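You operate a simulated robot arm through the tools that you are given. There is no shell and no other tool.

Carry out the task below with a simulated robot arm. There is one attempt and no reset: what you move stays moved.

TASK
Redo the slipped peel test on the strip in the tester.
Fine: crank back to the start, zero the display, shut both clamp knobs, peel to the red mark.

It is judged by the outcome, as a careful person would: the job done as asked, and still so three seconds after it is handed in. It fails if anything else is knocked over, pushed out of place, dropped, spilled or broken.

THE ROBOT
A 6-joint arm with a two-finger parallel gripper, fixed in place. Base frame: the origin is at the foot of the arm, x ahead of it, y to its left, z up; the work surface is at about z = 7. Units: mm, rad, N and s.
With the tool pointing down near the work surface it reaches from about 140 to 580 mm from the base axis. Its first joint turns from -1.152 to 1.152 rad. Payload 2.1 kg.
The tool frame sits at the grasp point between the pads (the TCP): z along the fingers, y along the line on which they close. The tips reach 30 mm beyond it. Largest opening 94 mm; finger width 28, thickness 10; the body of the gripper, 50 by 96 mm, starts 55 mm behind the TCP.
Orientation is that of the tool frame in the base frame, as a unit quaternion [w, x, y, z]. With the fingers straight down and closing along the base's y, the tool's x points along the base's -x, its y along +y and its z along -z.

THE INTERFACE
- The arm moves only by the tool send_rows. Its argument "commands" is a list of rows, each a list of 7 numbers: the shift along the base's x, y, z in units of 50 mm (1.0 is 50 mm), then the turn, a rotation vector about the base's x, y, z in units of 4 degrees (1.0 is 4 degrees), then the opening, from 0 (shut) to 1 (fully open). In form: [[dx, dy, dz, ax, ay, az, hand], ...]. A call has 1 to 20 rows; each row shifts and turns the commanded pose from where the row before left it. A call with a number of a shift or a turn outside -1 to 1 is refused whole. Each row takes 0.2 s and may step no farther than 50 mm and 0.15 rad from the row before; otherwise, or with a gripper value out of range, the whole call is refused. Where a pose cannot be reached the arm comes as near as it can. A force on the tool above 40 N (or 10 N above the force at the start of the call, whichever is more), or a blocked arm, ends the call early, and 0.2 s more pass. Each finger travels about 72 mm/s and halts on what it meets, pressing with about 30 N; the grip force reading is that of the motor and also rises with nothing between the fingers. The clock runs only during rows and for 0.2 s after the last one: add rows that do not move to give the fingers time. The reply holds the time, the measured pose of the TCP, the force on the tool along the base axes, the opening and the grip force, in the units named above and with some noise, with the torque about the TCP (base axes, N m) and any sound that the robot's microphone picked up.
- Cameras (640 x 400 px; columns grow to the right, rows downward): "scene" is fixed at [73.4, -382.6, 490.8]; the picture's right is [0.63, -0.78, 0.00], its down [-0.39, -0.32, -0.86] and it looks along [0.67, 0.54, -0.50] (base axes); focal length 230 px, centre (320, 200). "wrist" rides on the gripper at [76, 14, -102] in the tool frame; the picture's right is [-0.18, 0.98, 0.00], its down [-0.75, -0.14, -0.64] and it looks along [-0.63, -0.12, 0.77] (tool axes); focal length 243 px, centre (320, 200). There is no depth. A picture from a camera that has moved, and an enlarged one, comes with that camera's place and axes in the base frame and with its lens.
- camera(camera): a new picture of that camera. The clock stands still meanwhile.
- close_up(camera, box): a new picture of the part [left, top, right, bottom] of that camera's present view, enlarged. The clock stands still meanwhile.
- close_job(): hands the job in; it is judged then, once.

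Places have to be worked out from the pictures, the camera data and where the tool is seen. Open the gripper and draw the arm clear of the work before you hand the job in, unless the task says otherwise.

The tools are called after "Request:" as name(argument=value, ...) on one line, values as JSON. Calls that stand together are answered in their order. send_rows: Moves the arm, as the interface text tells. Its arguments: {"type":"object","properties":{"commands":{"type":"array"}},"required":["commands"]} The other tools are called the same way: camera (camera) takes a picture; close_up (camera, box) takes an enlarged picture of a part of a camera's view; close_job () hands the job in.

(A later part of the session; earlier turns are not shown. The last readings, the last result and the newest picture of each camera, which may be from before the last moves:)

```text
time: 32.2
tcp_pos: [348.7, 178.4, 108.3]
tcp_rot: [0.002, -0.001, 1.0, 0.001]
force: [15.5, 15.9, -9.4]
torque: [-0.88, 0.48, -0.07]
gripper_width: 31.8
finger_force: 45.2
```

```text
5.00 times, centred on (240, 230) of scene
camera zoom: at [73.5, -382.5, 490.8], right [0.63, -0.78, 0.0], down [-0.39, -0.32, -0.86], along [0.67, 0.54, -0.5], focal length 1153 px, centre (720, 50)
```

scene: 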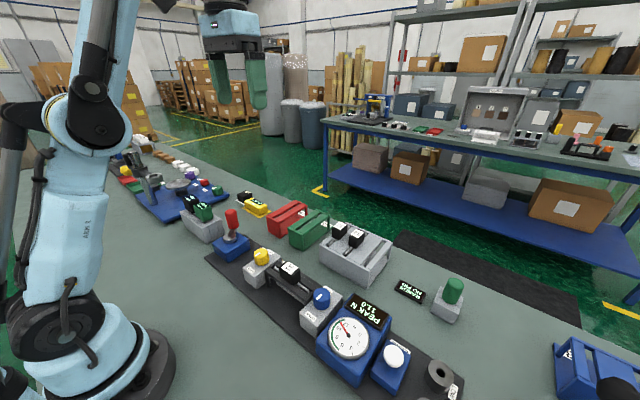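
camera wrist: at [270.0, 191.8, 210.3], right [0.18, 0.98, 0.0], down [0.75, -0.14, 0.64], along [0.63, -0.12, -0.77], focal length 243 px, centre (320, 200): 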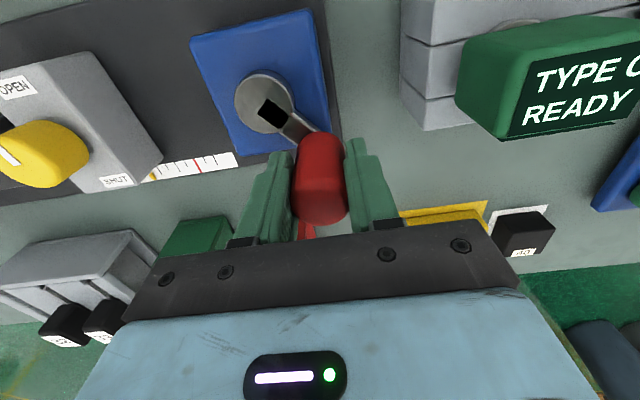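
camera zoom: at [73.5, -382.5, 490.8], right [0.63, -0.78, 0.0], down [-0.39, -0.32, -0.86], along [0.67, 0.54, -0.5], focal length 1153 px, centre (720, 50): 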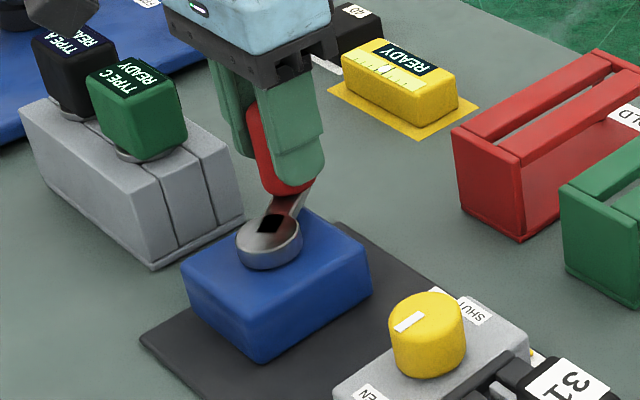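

The hub is near (312,148), so the crank radius is about 45 mm with the handle at about 41°. I'll try a small clockwise turn (20°) and watch the pointer and forces to learn the direction.

Request:
send_rows(commands=[[0.047, -0.064, 0, 0, 0, 0, 0.2], [0.046, -0.064, 0, 0, 0, 0, 0.2], [0.035, -0.07, 0, 0, 0, 0, 0.2], [0.035, -0.07, 0, 0, 0, 0, 0.2], [0, 0, 0, 0, 0, 0, 0.2]])

Request:
close_up(camera="wrist", box=[60, 0, 380, 200])

```text
time: 33.4
tcp_pos: [354.9, 165.4, 107.7]
tcp_rot: [0.003, -0.001, 1.0, 0.003]
force: [18.5, 31.5, -12.0]
torque: [-1.06, 0.81, -0.9]
gripper_width: 31.9
finger_force: 44.9
```

```text
2.00 times, centred on (220, 100) of wrist
camera zoom: at [277.8, 178.8, 210.2], right [0.18, 0.98, 0.01], down [0.75, -0.14, 0.65], along [0.64, -0.11, -0.76], focal length 485 px, centre (520, 400)
```

zoom: 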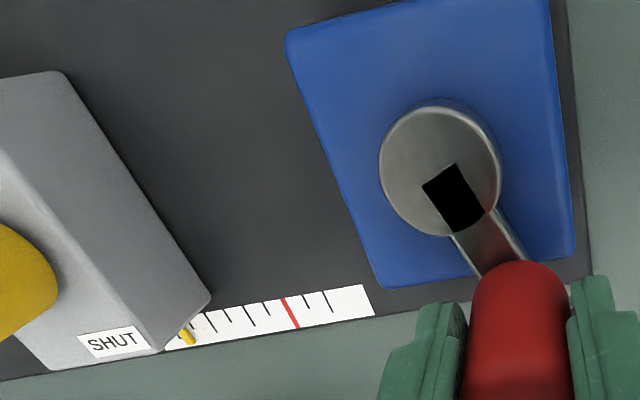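

The torque about z shows that the handle doesn't spin freely, so the hand must turn with the crank. I'll rotate the hand −20° in place to follow, then compare the scale.

Request:
send_rows(commands=[[0, 0, 0, 0, 0, -1, 0.2], [0, 0, 0, 0, 0, -1, 0.2], [0, 0, 0, 0, 0, -1, 0.2], [0, 0, 0, 0, 0, -1, 0.2], [0, 0, 0, 0, 0, -1, 0.2], [0, 0, 0, 0, 0, 0, 0.2]])

Request:
camera(camera="wrist")

Request:
close_up(camera="scene", box=[220, 210, 340, 290])

```text
time: 34.2
tcp_pos: [356.4, 159.2, 108.4]
tcp_rot: [0.004, 0.092, 0.996, -0.003]
force: [-0.1, -3.9, -4.0]
torque: [0.88, 0.17, 0.16]
gripper_width: 31.4
finger_force: 45.0
stopped in row 3: the force on the tool passed its limit at 50 N (the readings are from after the stop); the commanded pose is now the measured one
```

```text
taken
camera wrist: at [283.2, 188.1, 210.0], right [0.36, 0.93, 0.0], down [0.71, -0.27, 0.65], along [0.6, -0.24, -0.76], focal length 243 px, centre (320, 200)
```

wrist: 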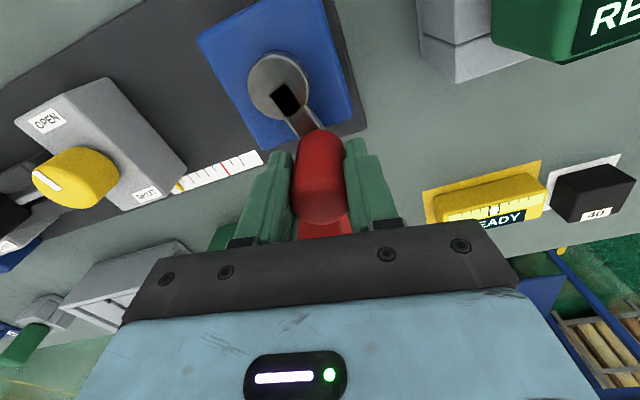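

```text
5.00 times, centred on (280, 250) of scene
camera zoom: at [73.4, -382.6, 490.8], right [0.63, -0.78, 0.0], down [-0.39, -0.32, -0.86], along [0.67, 0.54, -0.5], focal length 1153 px, centre (520, -50)
```

zoom: 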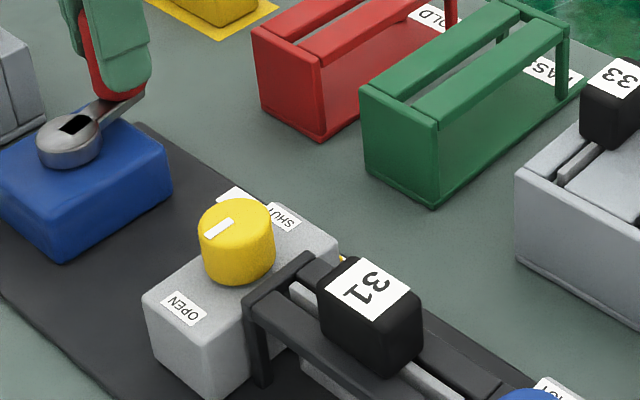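

Forces relaxed and the crank is now at about 14°. I'll read the scale closely.

Request:
close_up(camera="wrist", box=[100, 130, 290, 230])

```text
3.37 times, centred on (195, 180) of wrist
camera zoom: at [283.2, 188.1, 210.0], right [0.36, 0.93, 0.0], down [0.71, -0.27, 0.65], along [0.6, -0.24, -0.76], focal length 817 px, centre (741, 267)
```

zoom: 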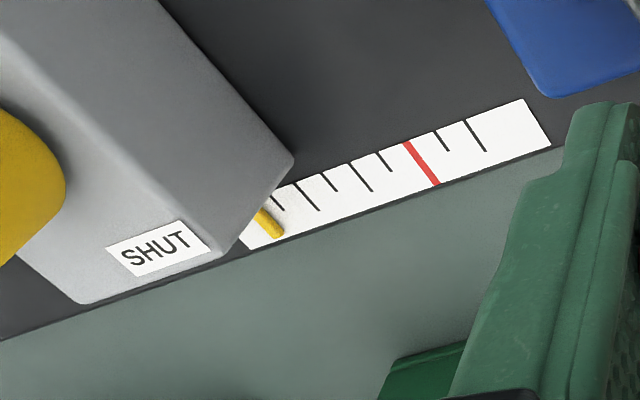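

By ray-plane measurement the red line is at y≈55, ticks are 10 mm apart, and the clockwise turn moved the pointer from about tick 1.1 toward tick 0. So clockwise is "back to start". I'll continue clockwise, turning the hand with the crank in 4° steps along the 46 mm circle.

Request:
send_rows(commands=[[0.0136, -0.0624, 0, 0, 0, -1, 0.2], [0.0092, -0.0634, 0, 0, 0, -1, 0.2], [0.0046, -0.0636, 0, 0, 0, -1, 0.2], [0.0002, -0.064, 0, 0, 0, -1, 0.2], [-0.0044, -0.0638, 0, 0, 0, -1, 0.2], [0, 0, 0, 0, 0, 0, 0.2]])

Request:
camera(camera="wrist")

```text
time: 35.3
tcp_pos: [357.8, 149.8, 107.7]
tcp_rot: [0.005, 0.236, 0.972, 0.001]
force: [1.4, 4.9, -5.1]
torque: [-0.74, 0.31, 1.0]
gripper_width: 31.4
finger_force: 45.2
stopped in row 5: the force on the tool passed its limit at 46 N (the readings are from after the stop); the commanded pose is now the measured one
```

```text
taken
camera wrist: at [295.6, 197.9, 210.2], right [0.62, 0.79, 0.0], down [0.6, -0.47, 0.65], along [0.51, -0.4, -0.76], focal length 243 px, centre (320, 200)
```

wrist: 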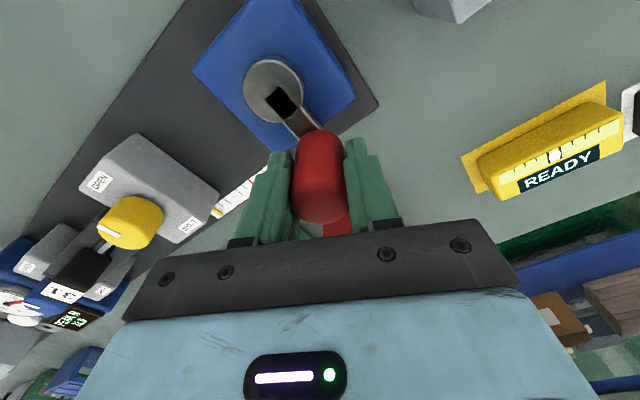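

The move stopped on force, possibly at the start stop. I'll check the scale.

Request:
close_up(camera="wrist", box=[140, 130, 280, 230])

Request:
close_up(camera="scene", box=[210, 210, 350, 310])

```text
4.00 times, centred on (210, 180) of wrist
camera zoom: at [295.6, 197.9, 210.2], right [0.62, 0.79, 0.0], down [0.6, -0.47, 0.65], along [0.51, -0.4, -0.76], focal length 970 px, centre (760, 280)
```

zoom: 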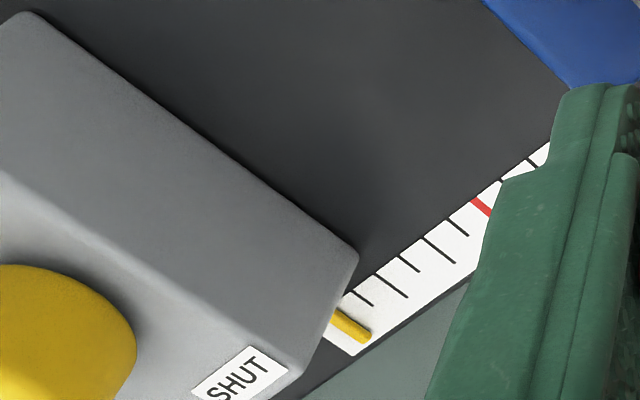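

```text
4.00 times, centred on (280, 260) of scene
camera zoom: at [73.4, -382.6, 490.8], right [0.63, -0.78, 0.0], down [-0.39, -0.32, -0.86], along [0.67, 0.54, -0.5], focal length 922 px, centre (480, -40)
```

zoom: 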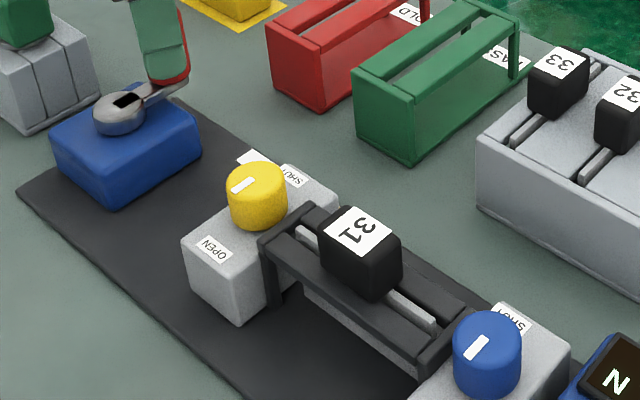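

The carriage has moved back about 10–12 mm and the pointer is at about tick 0. I'll push gently a few more millimetres clockwise to feel whether this is the start stop.

Request:
send_rows(commands=[[0, -0.05, 0, 0, 0, 0, 0.2], [0, -0.05, 0, 0, 0, 0, 0.2], [0, 0, 0, 0, 0, 0, 0.2]])

Request:
close_up(camera="wrist", box=[140, 130, 280, 230])

```text
time: 35.9
tcp_pos: [357.5, 151.4, 107.8]
tcp_rot: [0.003, 0.236, 0.972, 0.005]
force: [3.1, 6.4, -2.5]
torque: [-1.4, 0.38, 0.39]
gripper_width: 31.3
finger_force: 45.2
stopped in row 3: the force on the tool passed its limit at 43 N (the readings are from after the stop); the commanded pose is now the measured one
```

```text
4.00 times, centred on (210, 180) of wrist
camera zoom: at [295.4, 196.7, 210.6], right [0.61, 0.79, 0.01], down [0.6, -0.48, 0.64], along [0.51, -0.39, -0.77], focal length 970 px, centre (760, 280)
```

zoom: 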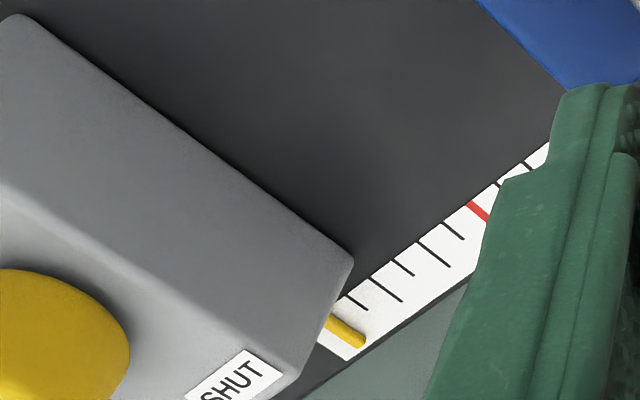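

It's a hard stop: 5 mm of push gave 43 N with no motion, so the crank is at its start. I'll open the jaws, lift clear, straighten the hand and move to look squarely at the scale.

Request:
send_rows(commands=[[0, 0, 0, 0, 0, 0, 0.62], [0, 0, 0, 0, 0, 0, 0.62], [0, 0, 0.3, 0, 0, 0, 0.62], [0, 0, 0.4, 0, 0, 0, 0.62], [0, 0, 0.5, 0, 0, 0, 0.62], [0, 0, 0.5, 0, 0, 0, 0.62], [0, -0.2, 0.5, 0, 0, 1, 0.62], [0, -0.4, 0.5, 0, 0, 1, 0.62], [0.05, -0.5, 0.4, 0, 0, 1, 0.62], [0.05, -0.5, 0.3, 0, 0, 1, 0.62], [0.05, -0.5, 0.2, 0, 0, 1, 0.62], [0.05, -0.5, 0, 0, 0, 1, 0.62], [0.05, -0.4, 0, 0, 0, 0.82, 0.62], [0, -0.3, 0, 0, 0, 0, 0.62]])

Request:
camera(camera="wrist")

```text
time: 38.9
tcp_pos: [372.2, -14.8, 287.4]
tcp_rot: [0.002, 0.0, 1.0, 0.006]
force: [-0.8, -0.1, 0.9]
torque: [0.03, 0.02, 0.01]
gripper_width: 58.1
finger_force: 0.1
```

```text
taken
camera wrist: at [294.2, -2.1, 390.5], right [0.18, 0.98, 0.01], down [0.75, -0.15, 0.64], along [0.63, -0.11, -0.77], focal length 243 px, centre (320, 200)
```

wrist: 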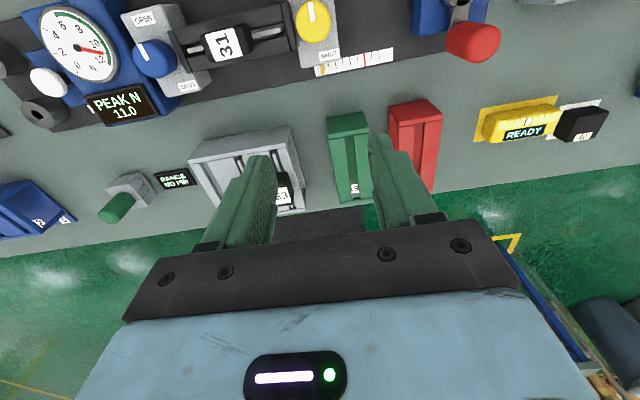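

Request:
close_up(camera="wrist", box=[280, 0, 410, 90])

Request:
close_up(camera="wrist", box=[20, 0, 200, 130])

Request:
close_up(camera="wrist", box=[120, 0, 340, 100])

```text
4.44 times, centred on (345, 45) of wrist
camera zoom: at [294.2, -2.1, 390.5], right [0.18, 0.98, 0.01], down [0.75, -0.15, 0.64], along [0.63, -0.11, -0.77], focal length 1078 px, centre (209, 889)
```

zoom: 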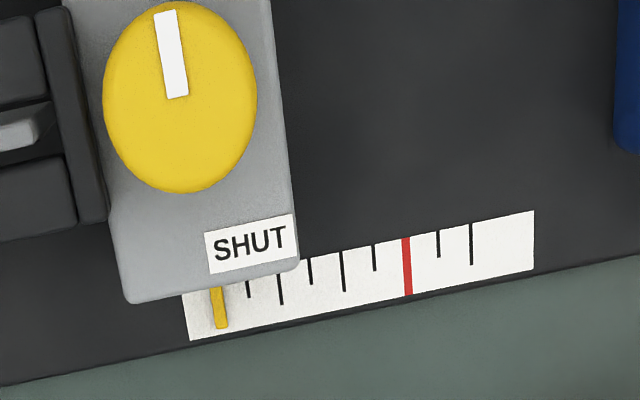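

```text
3.08 times, centred on (110, 65) of wrist
camera zoom: at [294.2, -2.1, 390.5], right [0.18, 0.98, 0.01], down [0.75, -0.15, 0.64], along [0.63, -0.11, -0.77], focal length 746 px, centre (966, 615)
```

zoom: 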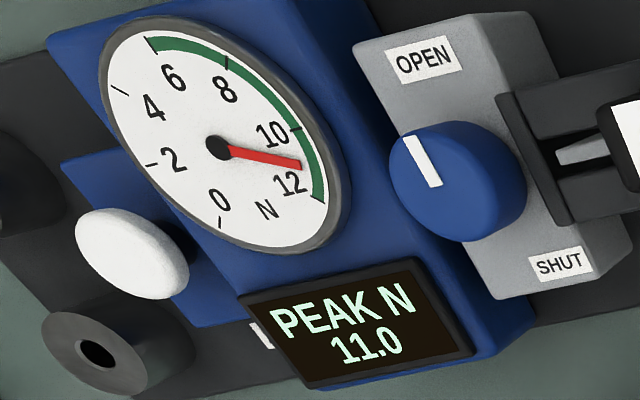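

```text
2.91 times, centred on (230, 50) of wrist
camera zoom: at [294.2, -2.1, 390.5], right [0.18, 0.98, 0.01], down [0.75, -0.15, 0.64], along [0.63, -0.11, -0.77], focal length 706 px, centre (582, 636)
```

zoom: 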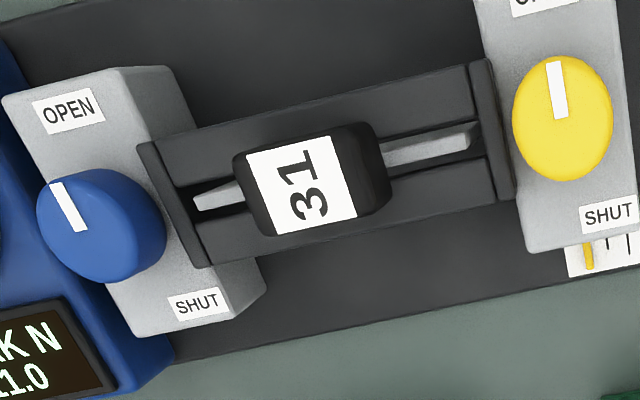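

The pointer is exactly on the first tick: start position confirmed. Next is the ZERO button, which I place at about (316,−353), dome top z≈51. I'll move above it, closing the fingers, and look closer.

Request:
send_rows(commands=[[-0.112, -0.65, -0.12, 0, 0, 0, 0], [-0.112, -0.65, -0.12, 0, 0, 0, 0], [-0.112, -0.65, -0.12, 0, 0, 0, 0], [-0.112, -0.65, -0.12, 0, 0, 0, 0], [-0.112, -0.65, -0.12, 0, 0, 0, 0], [-0.112, -0.65, -0.12, 0, 0, 0, 0], [-0.112, -0.65, -0.12, 0, 0, 0, 0], [-0.112, -0.65, -0.12, 0, 0, 0, 0], [-0.112, -0.65, -0.12, 0, 0, 0, 0], [-0.112, -0.65, -0.12, 0, 0, 0, 0]])

Request:
camera(camera="wrist")

Request:
camera(camera="scene")

```text
time: 41.1
tcp_pos: [313.8, -339.9, 228.9]
tcp_rot: [0.002, 0.001, 1.0, 0.006]
force: [-0.6, 0.3, 0.2]
torque: [-0.02, -0.02, 0.01]
gripper_width: 0.0
finger_force: 29.9
```

```text
taken
camera wrist: at [237.2, -327.4, 331.5], right [0.18, 0.98, 0.01], down [0.75, -0.15, 0.64], along [0.63, -0.11, -0.77], focal length 243 px, centre (320, 200)
```

wrist: 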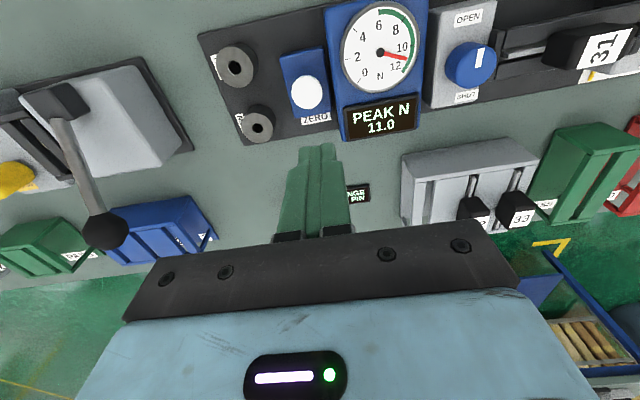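

```text
taken
```

scene: 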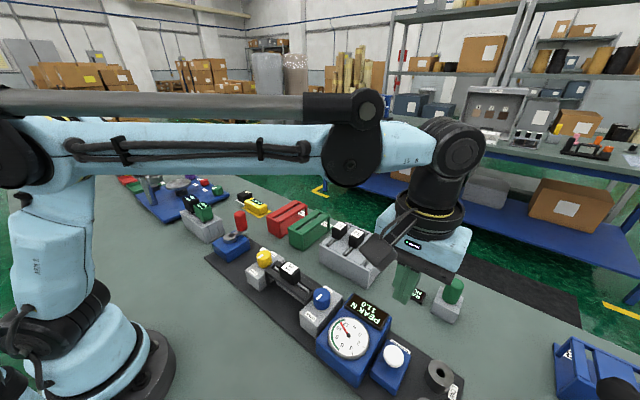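

The button reads at (315,−352). I'll descend above it to tips ≈ 15 mm over the dome, and check alignment.

Request:
send_rows(commands=[[0.02, -0.12, -0.4, 0, 0, 0, 0], [0, -0.12, -0.4, 0, 0, 0, 0], [0, 0, -0.5, 0, 0, 0, 0], [0, 0, -0.5, 0, 0, 0, 0], [0, 0, -0.4, 0, 0, 0, 0], [0, 0, -0.4, 0, 0, 0, 0], [0, 0, 0, 0, 0, 0, 0]])

Request:
camera(camera="wrist")

Request:
close_up(camera="scene", box=[310, 250, 470, 400])

```text
time: 42.7
tcp_pos: [315.9, -350.0, 98.2]
tcp_rot: [0.002, 0.001, 1.0, 0.006]
force: [0.9, -0.3, 0.4]
torque: [0.01, 0.0, 0.02]
gripper_width: 0.0
finger_force: 29.5
```

```text
taken
camera wrist: at [238.6, -338.0, 200.7], right [0.19, 0.98, 0.01], down [0.75, -0.15, 0.64], along [0.63, -0.11, -0.77], focal length 243 px, centre (320, 200)
```

wrist: 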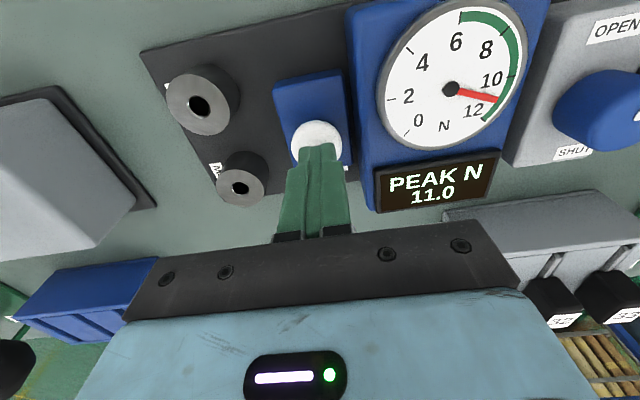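

```text
2.67 times, centred on (390, 325) of scene
camera zoom: at [73.4, -382.6, 490.8], right [0.63, -0.78, 0.0], down [-0.39, -0.32, -0.86], along [0.67, 0.54, -0.5], focal length 615 px, centre (133, -133)
```

zoom: 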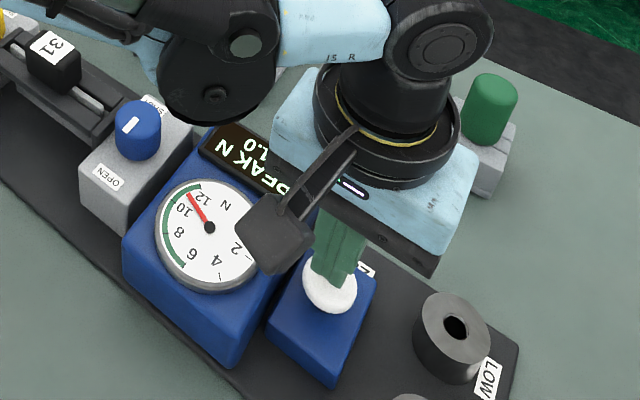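

The tips are about 15 mm above the dome and nearly centred. I'll shift 3 mm and press down in small steps; the call stops itself on excess force.

Request:
send_rows(commands=[[-0.05, -0.04, -0.1, 0, 0, 0, 0], [0, 0, -0.1, 0, 0, 0, 0], [0, 0, -0.06, 0, 0, 0, 0], [0, 0, -0.04, 0, 0, 0, 0], [0, 0, -0.04, 0, 0, 0, 0]])

Request:
close_up(camera="wrist", box=[260, 0, 560, 220])

```text
time: 43.9
tcp_pos: [312.6, -354.7, 81.5]
tcp_rot: [0.002, 0.001, 1.0, 0.005]
force: [-0.8, 2.4, 3.0]
torque: [0.08, 0.07, -0.03]
gripper_width: 0.1
finger_force: 30.1
```

```text
1.82 times, centred on (410, 110) of wrist
camera zoom: at [236.3, -341.6, 183.5], right [0.19, 0.98, 0.01], down [0.75, -0.15, 0.64], along [0.63, -0.11, -0.77], focal length 441 px, centre (156, 364)
```

zoom: 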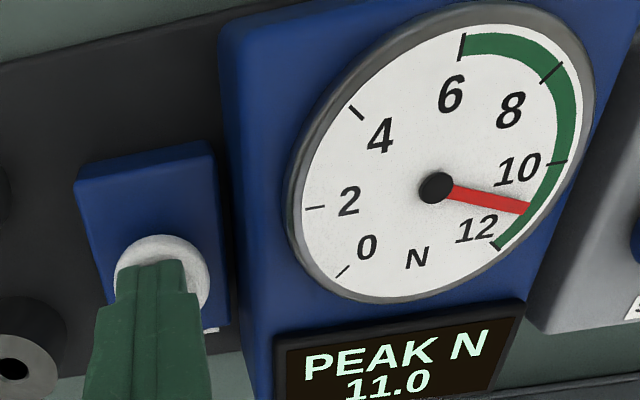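

Contact has just begun (3 N). I'll press on in 2 mm steps.

Request:
send_rows(commands=[[0, 0, -0.04, 0, 0, 0, 0], [0, 0, -0.04, 0, 0, 0, 0], [0, 0, 0, 0, 0, 0, 0]])

Request:
close_up(camera="wrist", box=[260, 0, 560, 220])

```text
time: 44.7
tcp_pos: [313.7, -353.6, 77.4]
tcp_rot: [0.002, 0.001, 1.0, 0.006]
force: [-2.0, 1.1, 4.7]
torque: [-0.01, 0.13, -0.04]
gripper_width: 0.0
finger_force: 30.1
heard: click
```

```text
1.82 times, centred on (410, 110) of wrist
camera zoom: at [236.5, -341.8, 179.3], right [0.19, 0.98, 0.01], down [0.75, -0.15, 0.64], along [0.63, -0.11, -0.77], focal length 441 px, centre (156, 364)
```

zoom: 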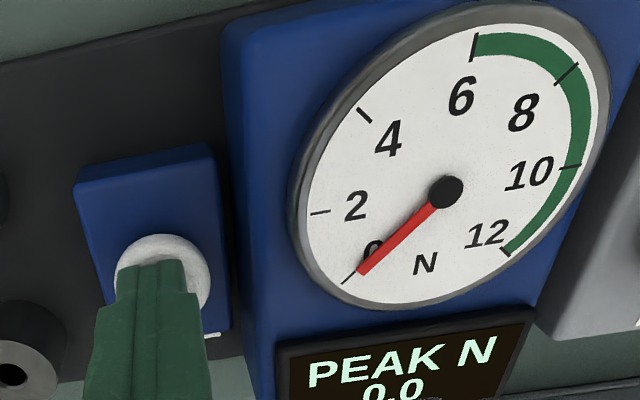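

Click heard, the needle dropped to 0 and the display reads PEAK 0.0. Now the clamp knobs: the blue one is at about (310,−194), knob top z≈88, with the block, gauge and frame tops around z≈62–66. I'll rise and move above it while turning the hand +72°, leaving room for a long clockwise turn.

Request:
send_rows(commands=[[0, 0, 0.3, 0, 0, 0, 0], [0, 0, 0.5, 0, 0, 0, 0], [0, 0.1, 0.5, 0, 0, 1, 0.3], [0, 0.188, 0.5, 0, 0, 1, 0.65], [0, 0.188, 0.5, 0, 0, 1, 0.65], [0, 0.188, 0.3, 0, 0, 1, 0.65], [0, 0.188, 0, 0, 0, 1, 0.65], [0, 0.188, 0, 0, 0, 1, 0.65], [0, 0.188, 0, 0, 0, 1, 0.65], [0, 0.188, 0, 0, 0, 1, 0.65], [0, 0.188, 0, 0, 0, 1, 0.65], [0, 0.188, 0, 0, 0, 1, 0.65], [0, 0.188, 0, 0, 0, 1, 0.65], [0, 0.188, 0, 0, 0, 1, 0.65], [0, 0.188, 0, 0, 0, 1, 0.65], [0, 0.188, 0, 0, 0, 1, 0.65], [0, 0.188, 0, 0, 0, 1, 0.65], [0, 0.188, 0, 0, 0, 1, 0.65], [0, 0.188, 0, 0, 0, 1, 0.65], [0, 0.1, 0, 0, 0, 1, 0.65]])

Request:
camera(camera="wrist")

Request:
close_up(camera="scene", box=[220, 210, 420, 350])

```text
time: 48.9
tcp_pos: [313.5, -193.2, 207.4]
tcp_rot: [-0.002, -0.588, 0.809, 0.006]
force: [-0.1, -0.6, -0.5]
torque: [-0.02, -0.02, 0.01]
gripper_width: 60.9
finger_force: 0.1
```

```text
taken
camera wrist: at [276.5, -262.4, 309.5], right [-0.88, 0.48, 0.01], down [0.37, 0.67, 0.64], along [0.3, 0.57, -0.77], focal length 243 px, centre (320, 200)
```

wrist: 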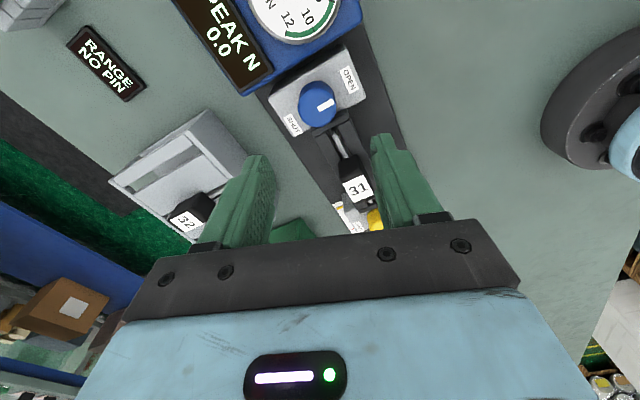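

```text
2.86 times, centred on (320, 280) of scene
camera zoom: at [73.4, -382.6, 490.8], right [0.63, -0.78, 0.0], down [-0.39, -0.32, -0.86], along [0.67, 0.54, -0.5], focal length 659 px, centre (320, -29)
```

zoom: 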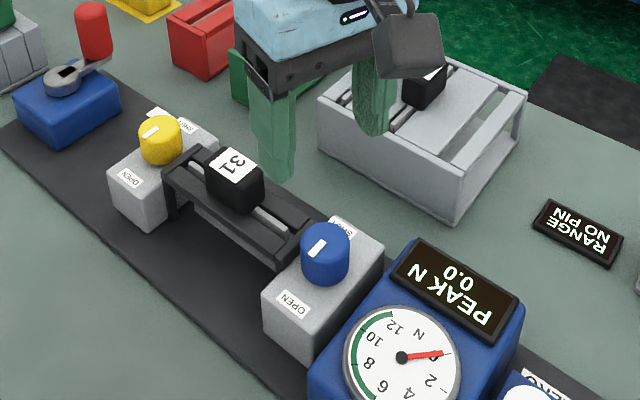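

Display confirmed 0.0. I'll enlarge the blue knob to place its centre.

Request:
close_up(camera="wrist", box=[240, 40, 400, 160])

```text
3.33 times, centred on (320, 100) of wrist
camera zoom: at [276.5, -262.4, 309.5], right [-0.88, 0.48, 0.01], down [0.37, 0.67, 0.64], along [0.3, 0.57, -0.77], focal length 809 px, centre (320, 533)
```

zoom: 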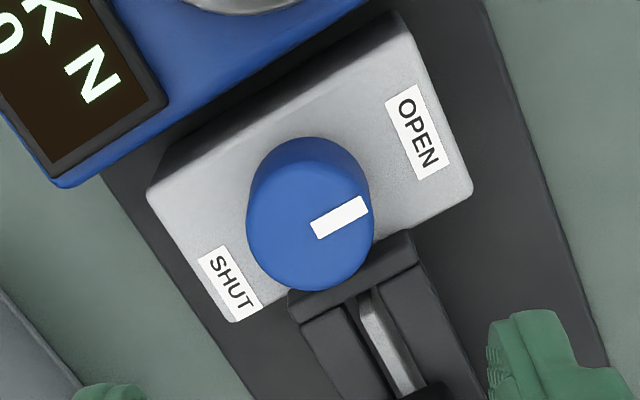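

The knob centre is at (314,−193.5), about 34 mm across, centred under the open jaws. I'll descend to just above it, then down so the tips are around z≈72, and close.

Request:
send_rows(commands=[[0.015, 0, -0.4, 0, 0, 0, 0.65], [0, 0, -0.4, 0, 0, 0, 0.65], [0, 0, -0.4, 0, 0, 0, 0.65], [0, 0, -0.35, 0, 0, 0, 0.65], [0, 0, -0.2, 0, 0, 0, 0.65], [0, 0, -0.2, 0, 0, 0, 0.65], [0, 0, 0, 0, 0, 0, 0.65]])

Request:
camera(camera="wrist")

Request:
close_up(camera="scene", box=[270, 240, 390, 330])

```text
time: 50.5
tcp_pos: [314.1, -191.4, 108.9]
tcp_rot: [-0.001, -0.587, 0.81, 0.006]
force: [0.2, -1.1, 0.3]
torque: [-0.02, -0.01, 0.03]
gripper_width: 61.2
finger_force: 0.1
```

```text
taken
camera wrist: at [276.5, -261.5, 211.3], right [-0.88, 0.48, 0.01], down [0.38, 0.67, 0.64], along [0.3, 0.57, -0.77], focal length 243 px, centre (320, 200)
```

wrist: 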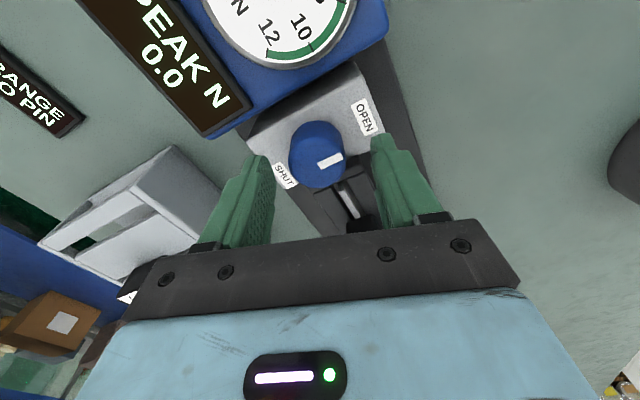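

```text
4.44 times, centred on (330, 285) of scene
camera zoom: at [73.4, -382.6, 490.8], right [0.63, -0.78, 0.0], down [-0.39, -0.32, -0.86], along [0.67, 0.54, -0.5], focal length 1025 px, centre (276, -178)
```

zoom: 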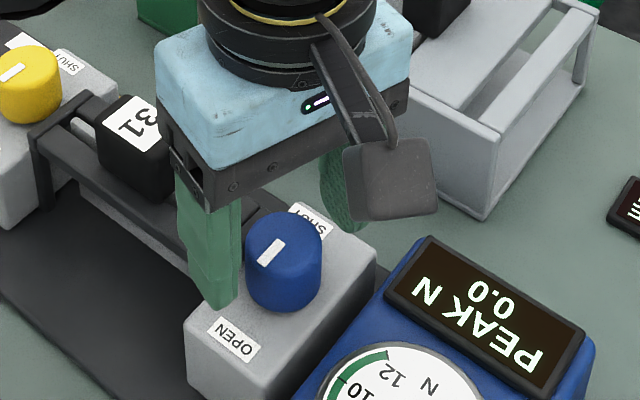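

I'll enlarge the wrist view to see how the knob sits between the fingers before going lower.

Request:
close_up(camera="wrist", box=[220, 90, 420, 240])

```text
2.67 times, centred on (320, 165) of wrist
camera zoom: at [276.5, -261.5, 211.3], right [-0.88, 0.48, 0.01], down [0.38, 0.67, 0.64], along [0.3, 0.57, -0.77], focal length 647 px, centre (320, 293)
```

zoom: 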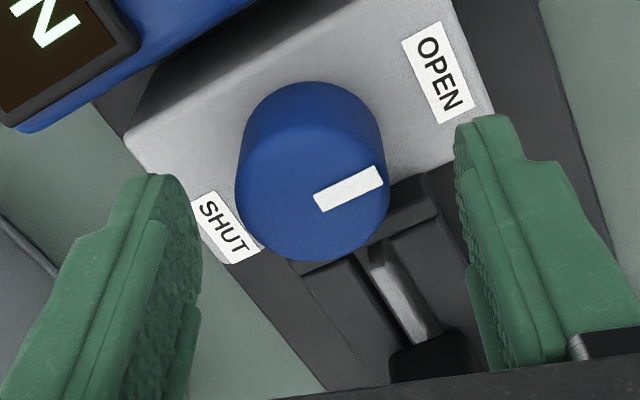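

The knob centre is (313.4,−194); I'll shift −2.5 mm in y, go down 7 mm and close on it.

Request:
send_rows(commands=[[-0.01, -0.05, -0.08, 0, 0, 0, 0.65], [0, 0, -0.06, 0, 0, 0, 0.65], [0, 0, 0, 0, 0, 0, 0.25], [0, 0, 0, 0, 0, 0, 0.25], [0, 0, 0, 0, 0, 0, 0.25]])

Request:
close_up(camera="wrist", box=[220, 90, 420, 240])

```text
time: 51.7
tcp_pos: [314.1, -195.0, 102.9]
tcp_rot: [-0.001, -0.587, 0.81, 0.004]
force: [15.4, -6.2, -14.1]
torque: [-0.33, -0.91, -0.05]
gripper_width: 35.8
finger_force: 45.0
```

```text
2.67 times, centred on (320, 165) of wrist
camera zoom: at [277.0, -264.4, 204.6], right [-0.88, 0.48, 0.01], down [0.37, 0.67, 0.64], along [0.3, 0.57, -0.77], focal length 647 px, centre (320, 293)
```

zoom: 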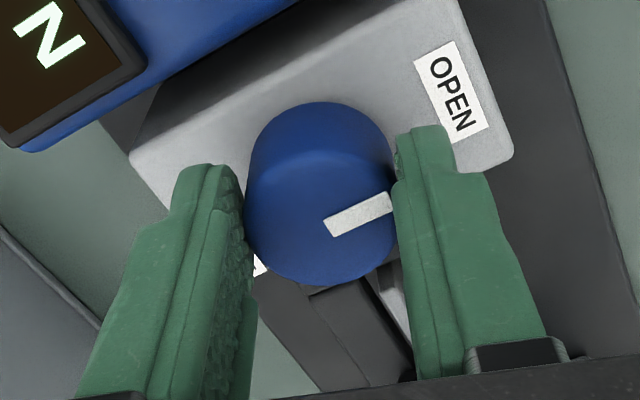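

Gripped at 35.8 mm. I'll try a clockwise turn of 16° and see whether the knob follows.

Request:
send_rows(commands=[[0.02, 0, 0, 0, 0, -1, 0.25], [0, 0, 0, 0, 0, -1, 0.25], [0, 0, 0, 0, 0, -1, 0.25], [0, 0, 0, 0, 0, -1, 0.25], [0, 0, 0, 0, 0, 0, 0.25]])

Request:
close_up(camera="wrist", box=[220, 90, 420, 240])

```text
time: 52.9
tcp_pos: [312.6, -194.2, 101.9]
tcp_rot: [-0.003, -0.468, 0.884, 0.009]
force: [-15.8, 6.7, -10.2]
torque: [-0.24, 0.1, 0.07]
gripper_width: 35.6
finger_force: 45.2
```

```text
2.67 times, centred on (320, 165) of wrist
camera zoom: at [259.5, -251.8, 204.8], right [-0.71, 0.7, 0.02], down [0.55, 0.54, 0.64], along [0.44, 0.46, -0.77], focal length 647 px, centre (320, 293)
```

zoom: 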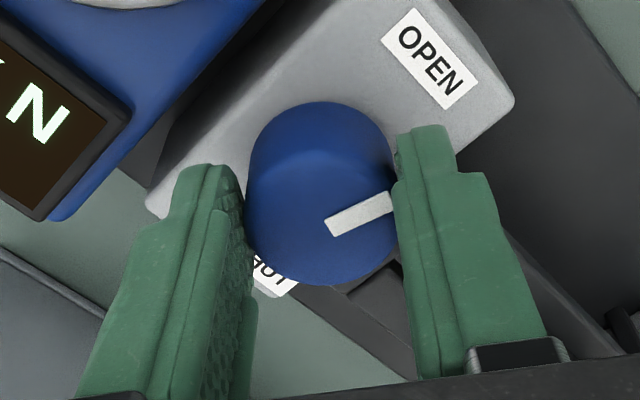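

The knob turns freely with the hand. I'll continue clockwise, centring by half a millimetre to reduce side load.

Request:
send_rows(commands=[[-0.009, 0.004, 0, 0, 0, -1, 0.25], [0, 0, 0, 0, 0, -1, 0.25], [0, 0, 0, 0, 0, -1, 0.25], [0, 0, 0, 0, 0, -1, 0.25], [0, 0, 0, 0, 0, -1, 0.25], [0, 0, 0, 0, 0, -1, 0.25], [0, 0, 0, 0, 0, -1, 0.25], [0, 0, 0, 0, 0, -1, 0.25], [0, 0, 0, 0, 0, 0, 0.25]])

Request:
close_up(camera="wrist", box=[220, 90, 420, 240])

```text
time: 54.1
tcp_pos: [312.9, -195.1, 102.4]
tcp_rot: [-0.004, -0.322, 0.947, 0.01]
force: [-1.2, 0.2, -2.0]
torque: [-0.28, -0.26, -0.01]
gripper_width: 35.2
finger_force: 45.2
stopped in row 5: the force on the tool passed its limit at 42 N (the readings are from after the stop); the commanded pose is now the measured one
```

```text
2.67 times, centred on (320, 165) of wrist
camera zoom: at [244.1, -231.7, 205.0], right [-0.45, 0.89, 0.02], down [0.69, 0.34, 0.64], along [0.56, 0.3, -0.77], focal length 647 px, centre (320, 293)
```

zoom: 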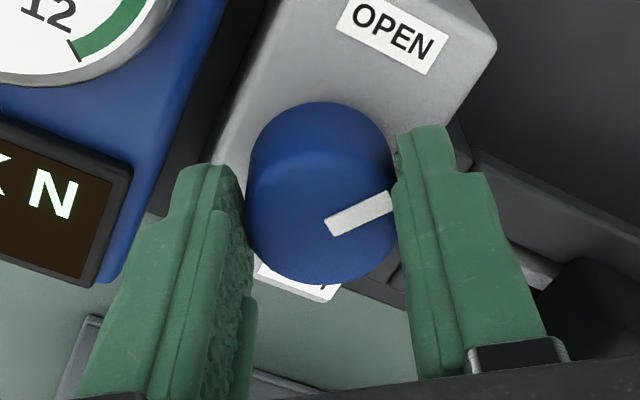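

Side load grew from slight off-centre turning and the call stopped, then relaxed; the knob has followed 34° so far. I'll continue in shorter batches so the load resets.

Request:
send_rows(commands=[[0, 0, 0, 0, 0, -1, 0.25], [0, 0, 0, 0, 0, -1, 0.25], [0, 0, 0, 0, 0, -1, 0.25], [0, 0, 0, 0, 0, -1, 0.25], [0, 0, 0, 0, 0, 0, 0.25]])

```text
time: 55.3
tcp_pos: [311.7, -193.9, 102.6]
tcp_rot: [-0.002, -0.186, 0.982, 0.011]
force: [-15.3, 14.5, -19.2]
torque: [-0.3, -0.03, 0.04]
gripper_width: 35.6
finger_force: 45.0
```

Request:
send_rows(commands=[[-0.02, 0.02, 0, 0, 0, -1, 0.25], [-0.006, 0.008, 0, 0, 0, -1, 0.25], [-0.004, 0.008, 0, 0, 0, -1, 0.25], [-0.004, 0.008, 0, 0, 0, -1, 0.25], [0, 0, 0, 0, 0, 0, 0.25]])

Request:
close_up(camera="wrist", box=[220, 90, 420, 240])

```text
time: 56.5
tcp_pos: [311.1, -192.3, 101.9]
tcp_rot: [0.001, -0.049, 0.999, 0.01]
force: [4.6, 16.3, -20.7]
torque: [-0.25, 0.08, 0.05]
gripper_width: 35.3
finger_force: 44.9
```

```text
2.67 times, centred on (320, 165) of wrist
camera zoom: at [233.8, -188.7, 205.0], right [0.09, 1.0, 0.02], down [0.76, -0.08, 0.64], along [0.64, -0.04, -0.77], focal length 647 px, centre (320, 293)
```

zoom: 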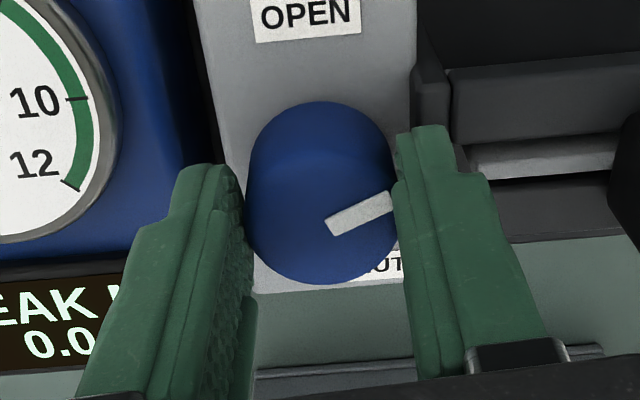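

Request:
send_rows(commands=[[0.006, 0.02, -0.02, 0, 0, -1, 0.25], [0, 0.006, 0, 0, 0, -1, 0.25], [0, 0.006, 0, 0, 0, -1, 0.25], [0.002, 0.006, 0, 0, 0, -1, 0.25], [0.002, 0.006, 0, 0, 0, -1, 0.25], [0, 0, 0, 0, 0, 0, 0.25]])

```text
time: 57.5
tcp_pos: [312.3, -191.5, 102.2]
tcp_rot: [0.002, 0.085, 0.996, 0.007]
force: [-0.8, 1.1, 8.1]
torque: [-0.49, -0.15, 0.04]
gripper_width: 35.6
finger_force: 44.7
stopped in row 5: the force on the tool passed its limit at 43 N (the readings are from after the stop); the commanded pose is now the measured one
```

Request:
send_rows(commands=[[0.004, 0.004, 0, 0, 0, -1, 0.25], [0.006, 0.004, 0, 0, 0, -1, 0.25], [0.006, 0.002, 0, 0, 0, -1, 0.25], [0.006, 0.002, 0, 0, 0, -1, 0.25], [0, 0, 0, 0, 0, 0, 0.25]])

Request:
close_up(camera="wrist", box=[220, 90, 420, 240])

```text
time: 58.6
tcp_pos: [312.5, -190.6, 103.0]
tcp_rot: [0.0, 0.222, 0.975, 0.008]
force: [-0.5, 0.8, 6.9]
torque: [-0.43, -0.02, -0.01]
gripper_width: 35.8
finger_force: 45.2
stopped in row 5: the force on the tool passed its limit at 42 N (the readings are from after the stop); the commanded pose is now the measured one
```

```text
2.67 times, centred on (320, 165) of wrist
camera zoom: at [248.6, -147.2, 205.3], right [0.59, 0.81, 0.02], down [0.61, -0.46, 0.64], along [0.52, -0.37, -0.77], focal length 647 px, centre (320, 293)
```

zoom: 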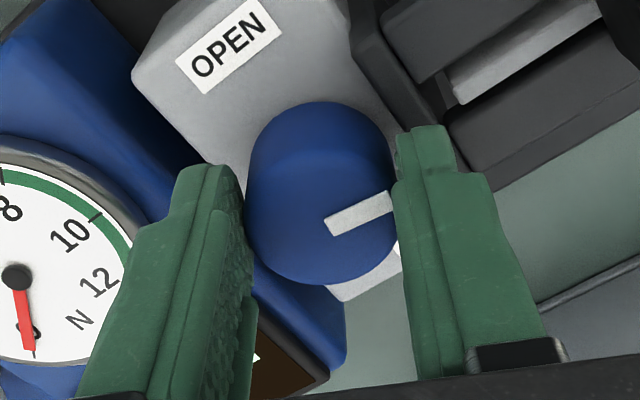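

The indicator now points toward +y, about 98° turned. I continue clockwise in batches.

Request:
send_rows(commands=[[0.004, 0.002, 0, 0, 0, -1, 0.25], [0.008, 0, 0, 0, 0, -1, 0.25], [0.008, 0, 0, 0, 0, -1, 0.25], [0.008, -0.002, 0, 0, 0, -1, 0.25]])

Request:
send_rows(commands=[[0.004, 0, 0, 0, 0, -1, 0.25], [0.008, -0.002, 0, 0, 0, -1, 0.25], [0.008, -0.002, 0, 0, 0, -1, 0.25], [0.008, -0.004, 0, 0, 0, -1, 0.25]])

Request:
close_up(camera="wrist", box=[220, 90, 420, 240])

```text
time: 59.6
tcp_pos: [311.5, -189.6, 101.7]
tcp_rot: [0.0, 0.357, 0.934, 0.008]
force: [-16.1, 13.7, 11.2]
torque: [-0.22, 0.2, -0.01]
gripper_width: 35.6
finger_force: 45.2
```

```text
time: 60.6
tcp_pos: [315.6, -191.5, 101.3]
tcp_rot: [0.001, 0.483, 0.876, 0.006]
force: [-10.3, 11.3, 5.1]
torque: [-0.23, 0.53, 0.93]
gripper_width: 35.3
finger_force: 44.5
```

```text
2.67 times, centred on (320, 165) of wrist
camera zoom: at [284.5, -121.7, 205.4], right [0.93, 0.37, 0.01], down [0.28, -0.72, 0.64], along [0.24, -0.59, -0.77], focal length 647 px, centre (320, 293)
```

zoom: 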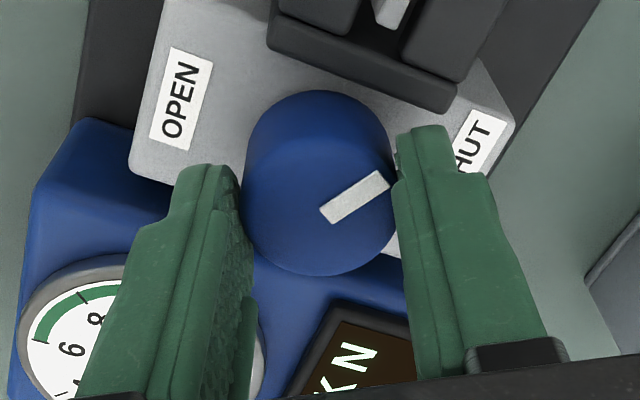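

Torque about z rose to 0.9 N·m and the knob begins to lag the hand, so a stop may be near. I'll try 8° more and compare the indicator relative to the fingers.

Request:
send_rows(commands=[[0, 0, 0, 0, 0, -1, 0.25], [0, 0, 0, 0, 0, -1, 0.25], [0, 0, 0, 0, 0, 0, 0.25]])

Request:
close_up(camera="wrist", box=[220, 90, 420, 240])

```text
time: 61.4
tcp_pos: [316.1, -192.8, 102.1]
tcp_rot: [0.006, 0.544, 0.839, 0.006]
force: [1.3, -20.0, -1.8]
torque: [-0.79, 0.23, 0.9]
gripper_width: 35.0
finger_force: 44.4
```

```text
2.67 times, centred on (320, 165) of wrist
camera zoom: at [295.0, -119.0, 204.8], right [0.97, 0.23, 0.02], down [0.17, -0.75, 0.64], along [0.16, -0.62, -0.77], focal length 647 px, centre (320, 293)
```

zoom: 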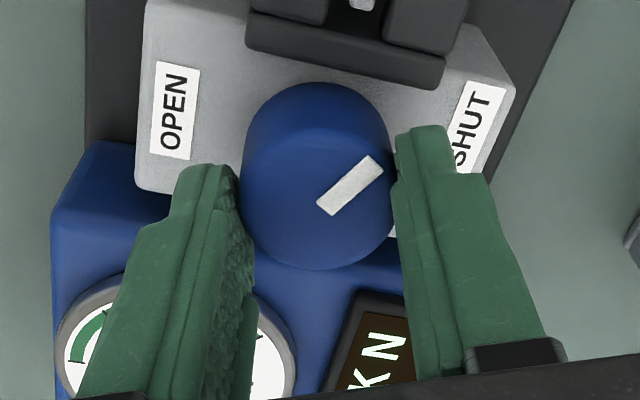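

The hand now slips around the knob, so the knob is at its end stop, about 120° from OPEN. I'll open the jaws, lift and look at the indicator against the SHUT label.

Request:
send_rows(commands=[[0, 0, 0, 0, 0, 0, 0.6], [0, 0, 0, 0, 0, 0, 0.6], [0, 0, 0.2, 0, 0, 0, 0.6], [0, 0, 0.4, 0, 0, 0.5, 0.6], [0, 0, 0.4, 0, 0, 1, 0.6], [0, 0, 0.4, 0, 0, 1, 0.6], [0, 0, 0.4, 0, 0, 1, 0.6], [-0.1, 0, 0.3, 0, 0, 1, 0.6], [-0.1, 0, 0.2, 0, 0, 1, 0.6], [-0.1, 0, 0, 0, 0, 1, 0.6], [-0.1, 0, 0, 0, 0, 1, 0.6], [-0.1, 0, 0, 0, 0, 1, 0.6], [-0.1, 0, 0, 0, 0, 1, 0.6], [-0.1, 0, 0, 0, 0, 1, 0.6], [0, 0, 0, 0, 0, 1, 0.6]])

Request:
camera(camera="wrist")

Request:
close_up(camera="scene", box=[220, 210, 420, 350])

```text
time: 64.6
tcp_pos: [280.0, -191.4, 216.3]
tcp_rot: [0.0, 0.17, 0.985, 0.008]
force: [-0.1, -0.5, -0.3]
torque: [-0.02, -0.02, -0.02]
gripper_width: 56.4
finger_force: 0.0
```

```text
taken
camera wrist: at [212.1, -154.3, 320.1], right [0.5, 0.86, 0.02], down [0.66, -0.4, 0.64], along [0.56, -0.31, -0.77], focal length 243 px, centre (320, 200)
```

wrist: 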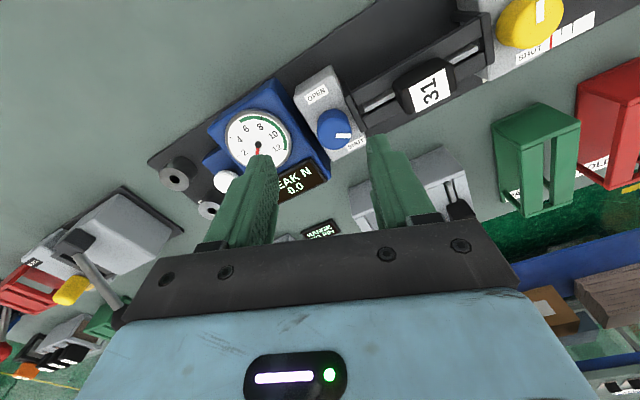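

```text
2.86 times, centred on (320, 280) of scene
camera zoom: at [73.4, -382.6, 490.8], right [0.63, -0.78, 0.0], down [-0.39, -0.32, -0.86], along [0.67, 0.54, -0.5], focal length 659 px, centre (320, -29)
```

zoom: 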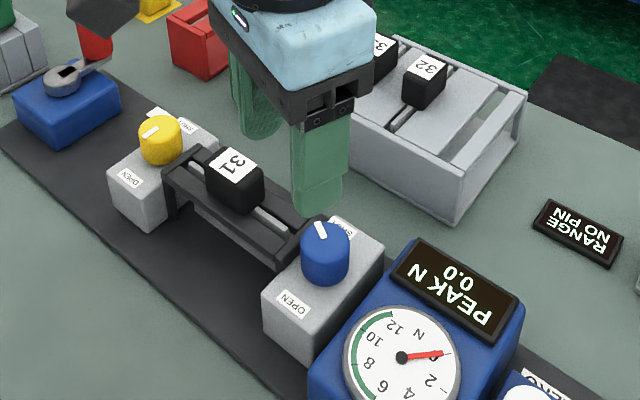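

Request:
close_up(camera="wrist", box=[280, 60, 400, 170])

Request:
close_up(camera="scene", box=[300, 270, 360, 320])

```text
3.64 times, centred on (340, 115) of wrist
camera zoom: at [212.1, -154.3, 320.1], right [0.5, 0.86, 0.02], down [0.66, -0.4, 0.64], along [0.56, -0.31, -0.77], focal length 882 px, centre (247, 509)
```

zoom: 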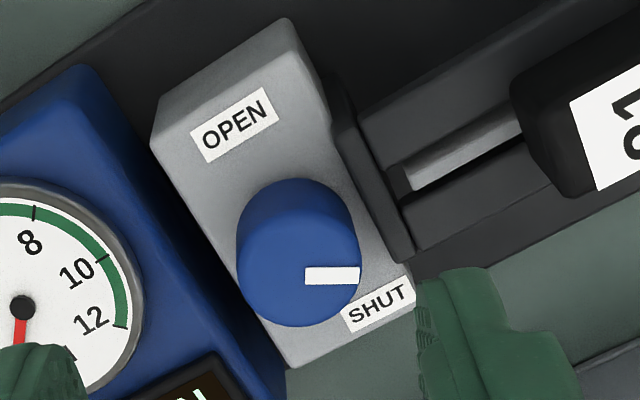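

```text
8.00 times, centred on (330, 295) of scene
camera zoom: at [73.4, -382.6, 490.8], right [0.63, -0.78, 0.0], down [-0.39, -0.32, -0.86], along [0.67, 0.54, -0.5], focal length 1844 px, centre (240, -560)
```

zoom: 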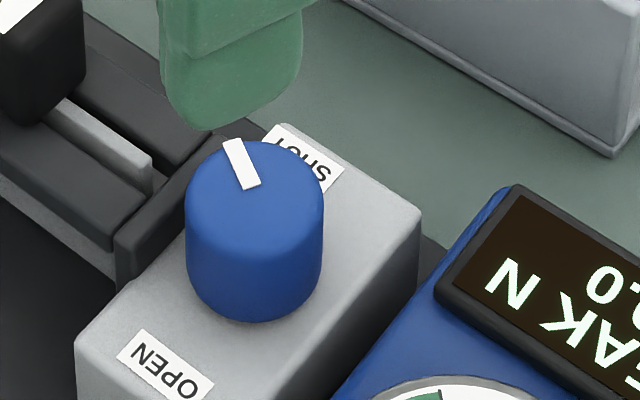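

The indicator has gone from 180° (OPEN) to about 59°, a 120° turn toward the SHUT label's side, ending on a hard stop; display still 0.0. Now the yellow knob, near (314,−8): I'll travel there at z≈216 while turning the hand +80°.

Request:
send_rows(commands=[[0.033, 0.183, 0, 0, 0, 1, 0.65], [0.033, 0.183, 0, 0, 0, 1, 0.65], [0.033, 0.183, 0, 0, 0, 1, 0.65], [0.033, 0.183, 0, 0, 0, 1, 0.65], [0.033, 0.183, 0, 0, 0, 1, 0.65], [0.033, 0.183, 0, 0, 0, 1, 0.65], [0.033, 0.183, 0, 0, 0, 1, 0.65], [0.033, 0.183, 0, 0, 0, 1, 0.65], [0.033, 0.183, 0, 0, 0, 1, 0.65], [0.033, 0.183, 0, 0, 0, 1, 0.65], [0.033, 0.183, 0, 0, 0, 1, 0.65], [0.033, 0.183, 0, 0, 0, 1, 0.65], [0.033, 0.183, 0, 0, 0, 1, 0.65], [0.033, 0.183, 0, 0, 0, 1, 0.65], [0.033, 0.183, 0, 0, 0, 1, 0.65], [0.033, 0.183, 0, 0, 0, 1, 0.65], [0.033, 0.183, 0, 0, 0, 1, 0.65], [0.033, 0.183, 0, 0, 0, 1, 0.65], [0.033, 0.183, 0, 0, 0, 1, 0.65], [0.033, 0.183, 0, 0, 0, 1, 0.65]])

Request:
camera(camera="wrist")

Request:
close_up(camera="wrist", box=[240, 40, 400, 160])

```text
time: 68.8
tcp_pos: [313.9, -7.4, 216.9]
tcp_rot: [-0.005, -0.502, 0.865, 0.006]
force: [0.7, -0.4, 0.0]
torque: [0.0, 0.02, -0.01]
gripper_width: 61.0
finger_force: 0.1
```

```text
taken
camera wrist: at [265.1, -67.8, 319.5], right [-0.76, 0.65, 0.02], down [0.51, 0.58, 0.64], along [0.4, 0.49, -0.77], focal length 243 px, centre (320, 200)
```

wrist: 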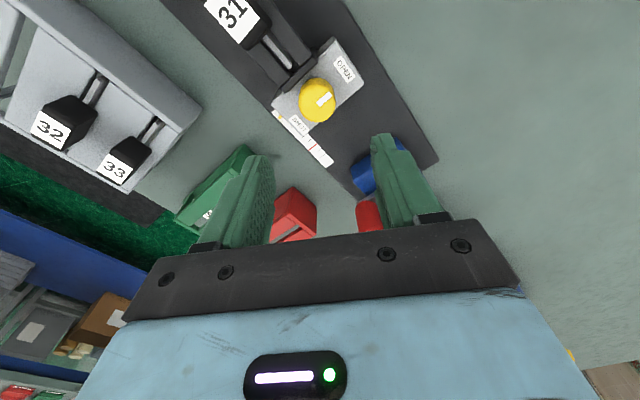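

```text
3.33 times, centred on (320, 100) of wrist
camera zoom: at [265.1, -67.8, 319.5], right [-0.76, 0.65, 0.02], down [0.51, 0.58, 0.64], along [0.4, 0.49, -0.77], focal length 809 px, centre (320, 533)
```

zoom: 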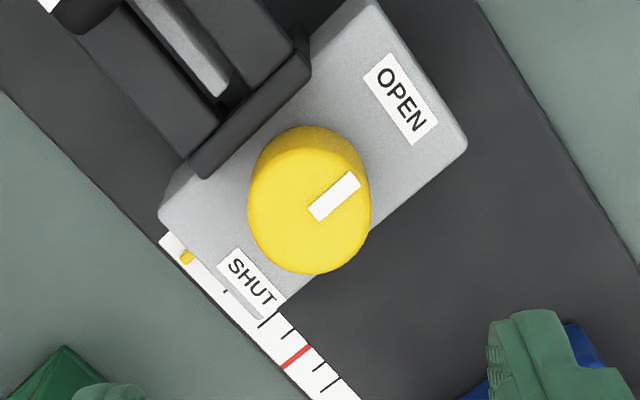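

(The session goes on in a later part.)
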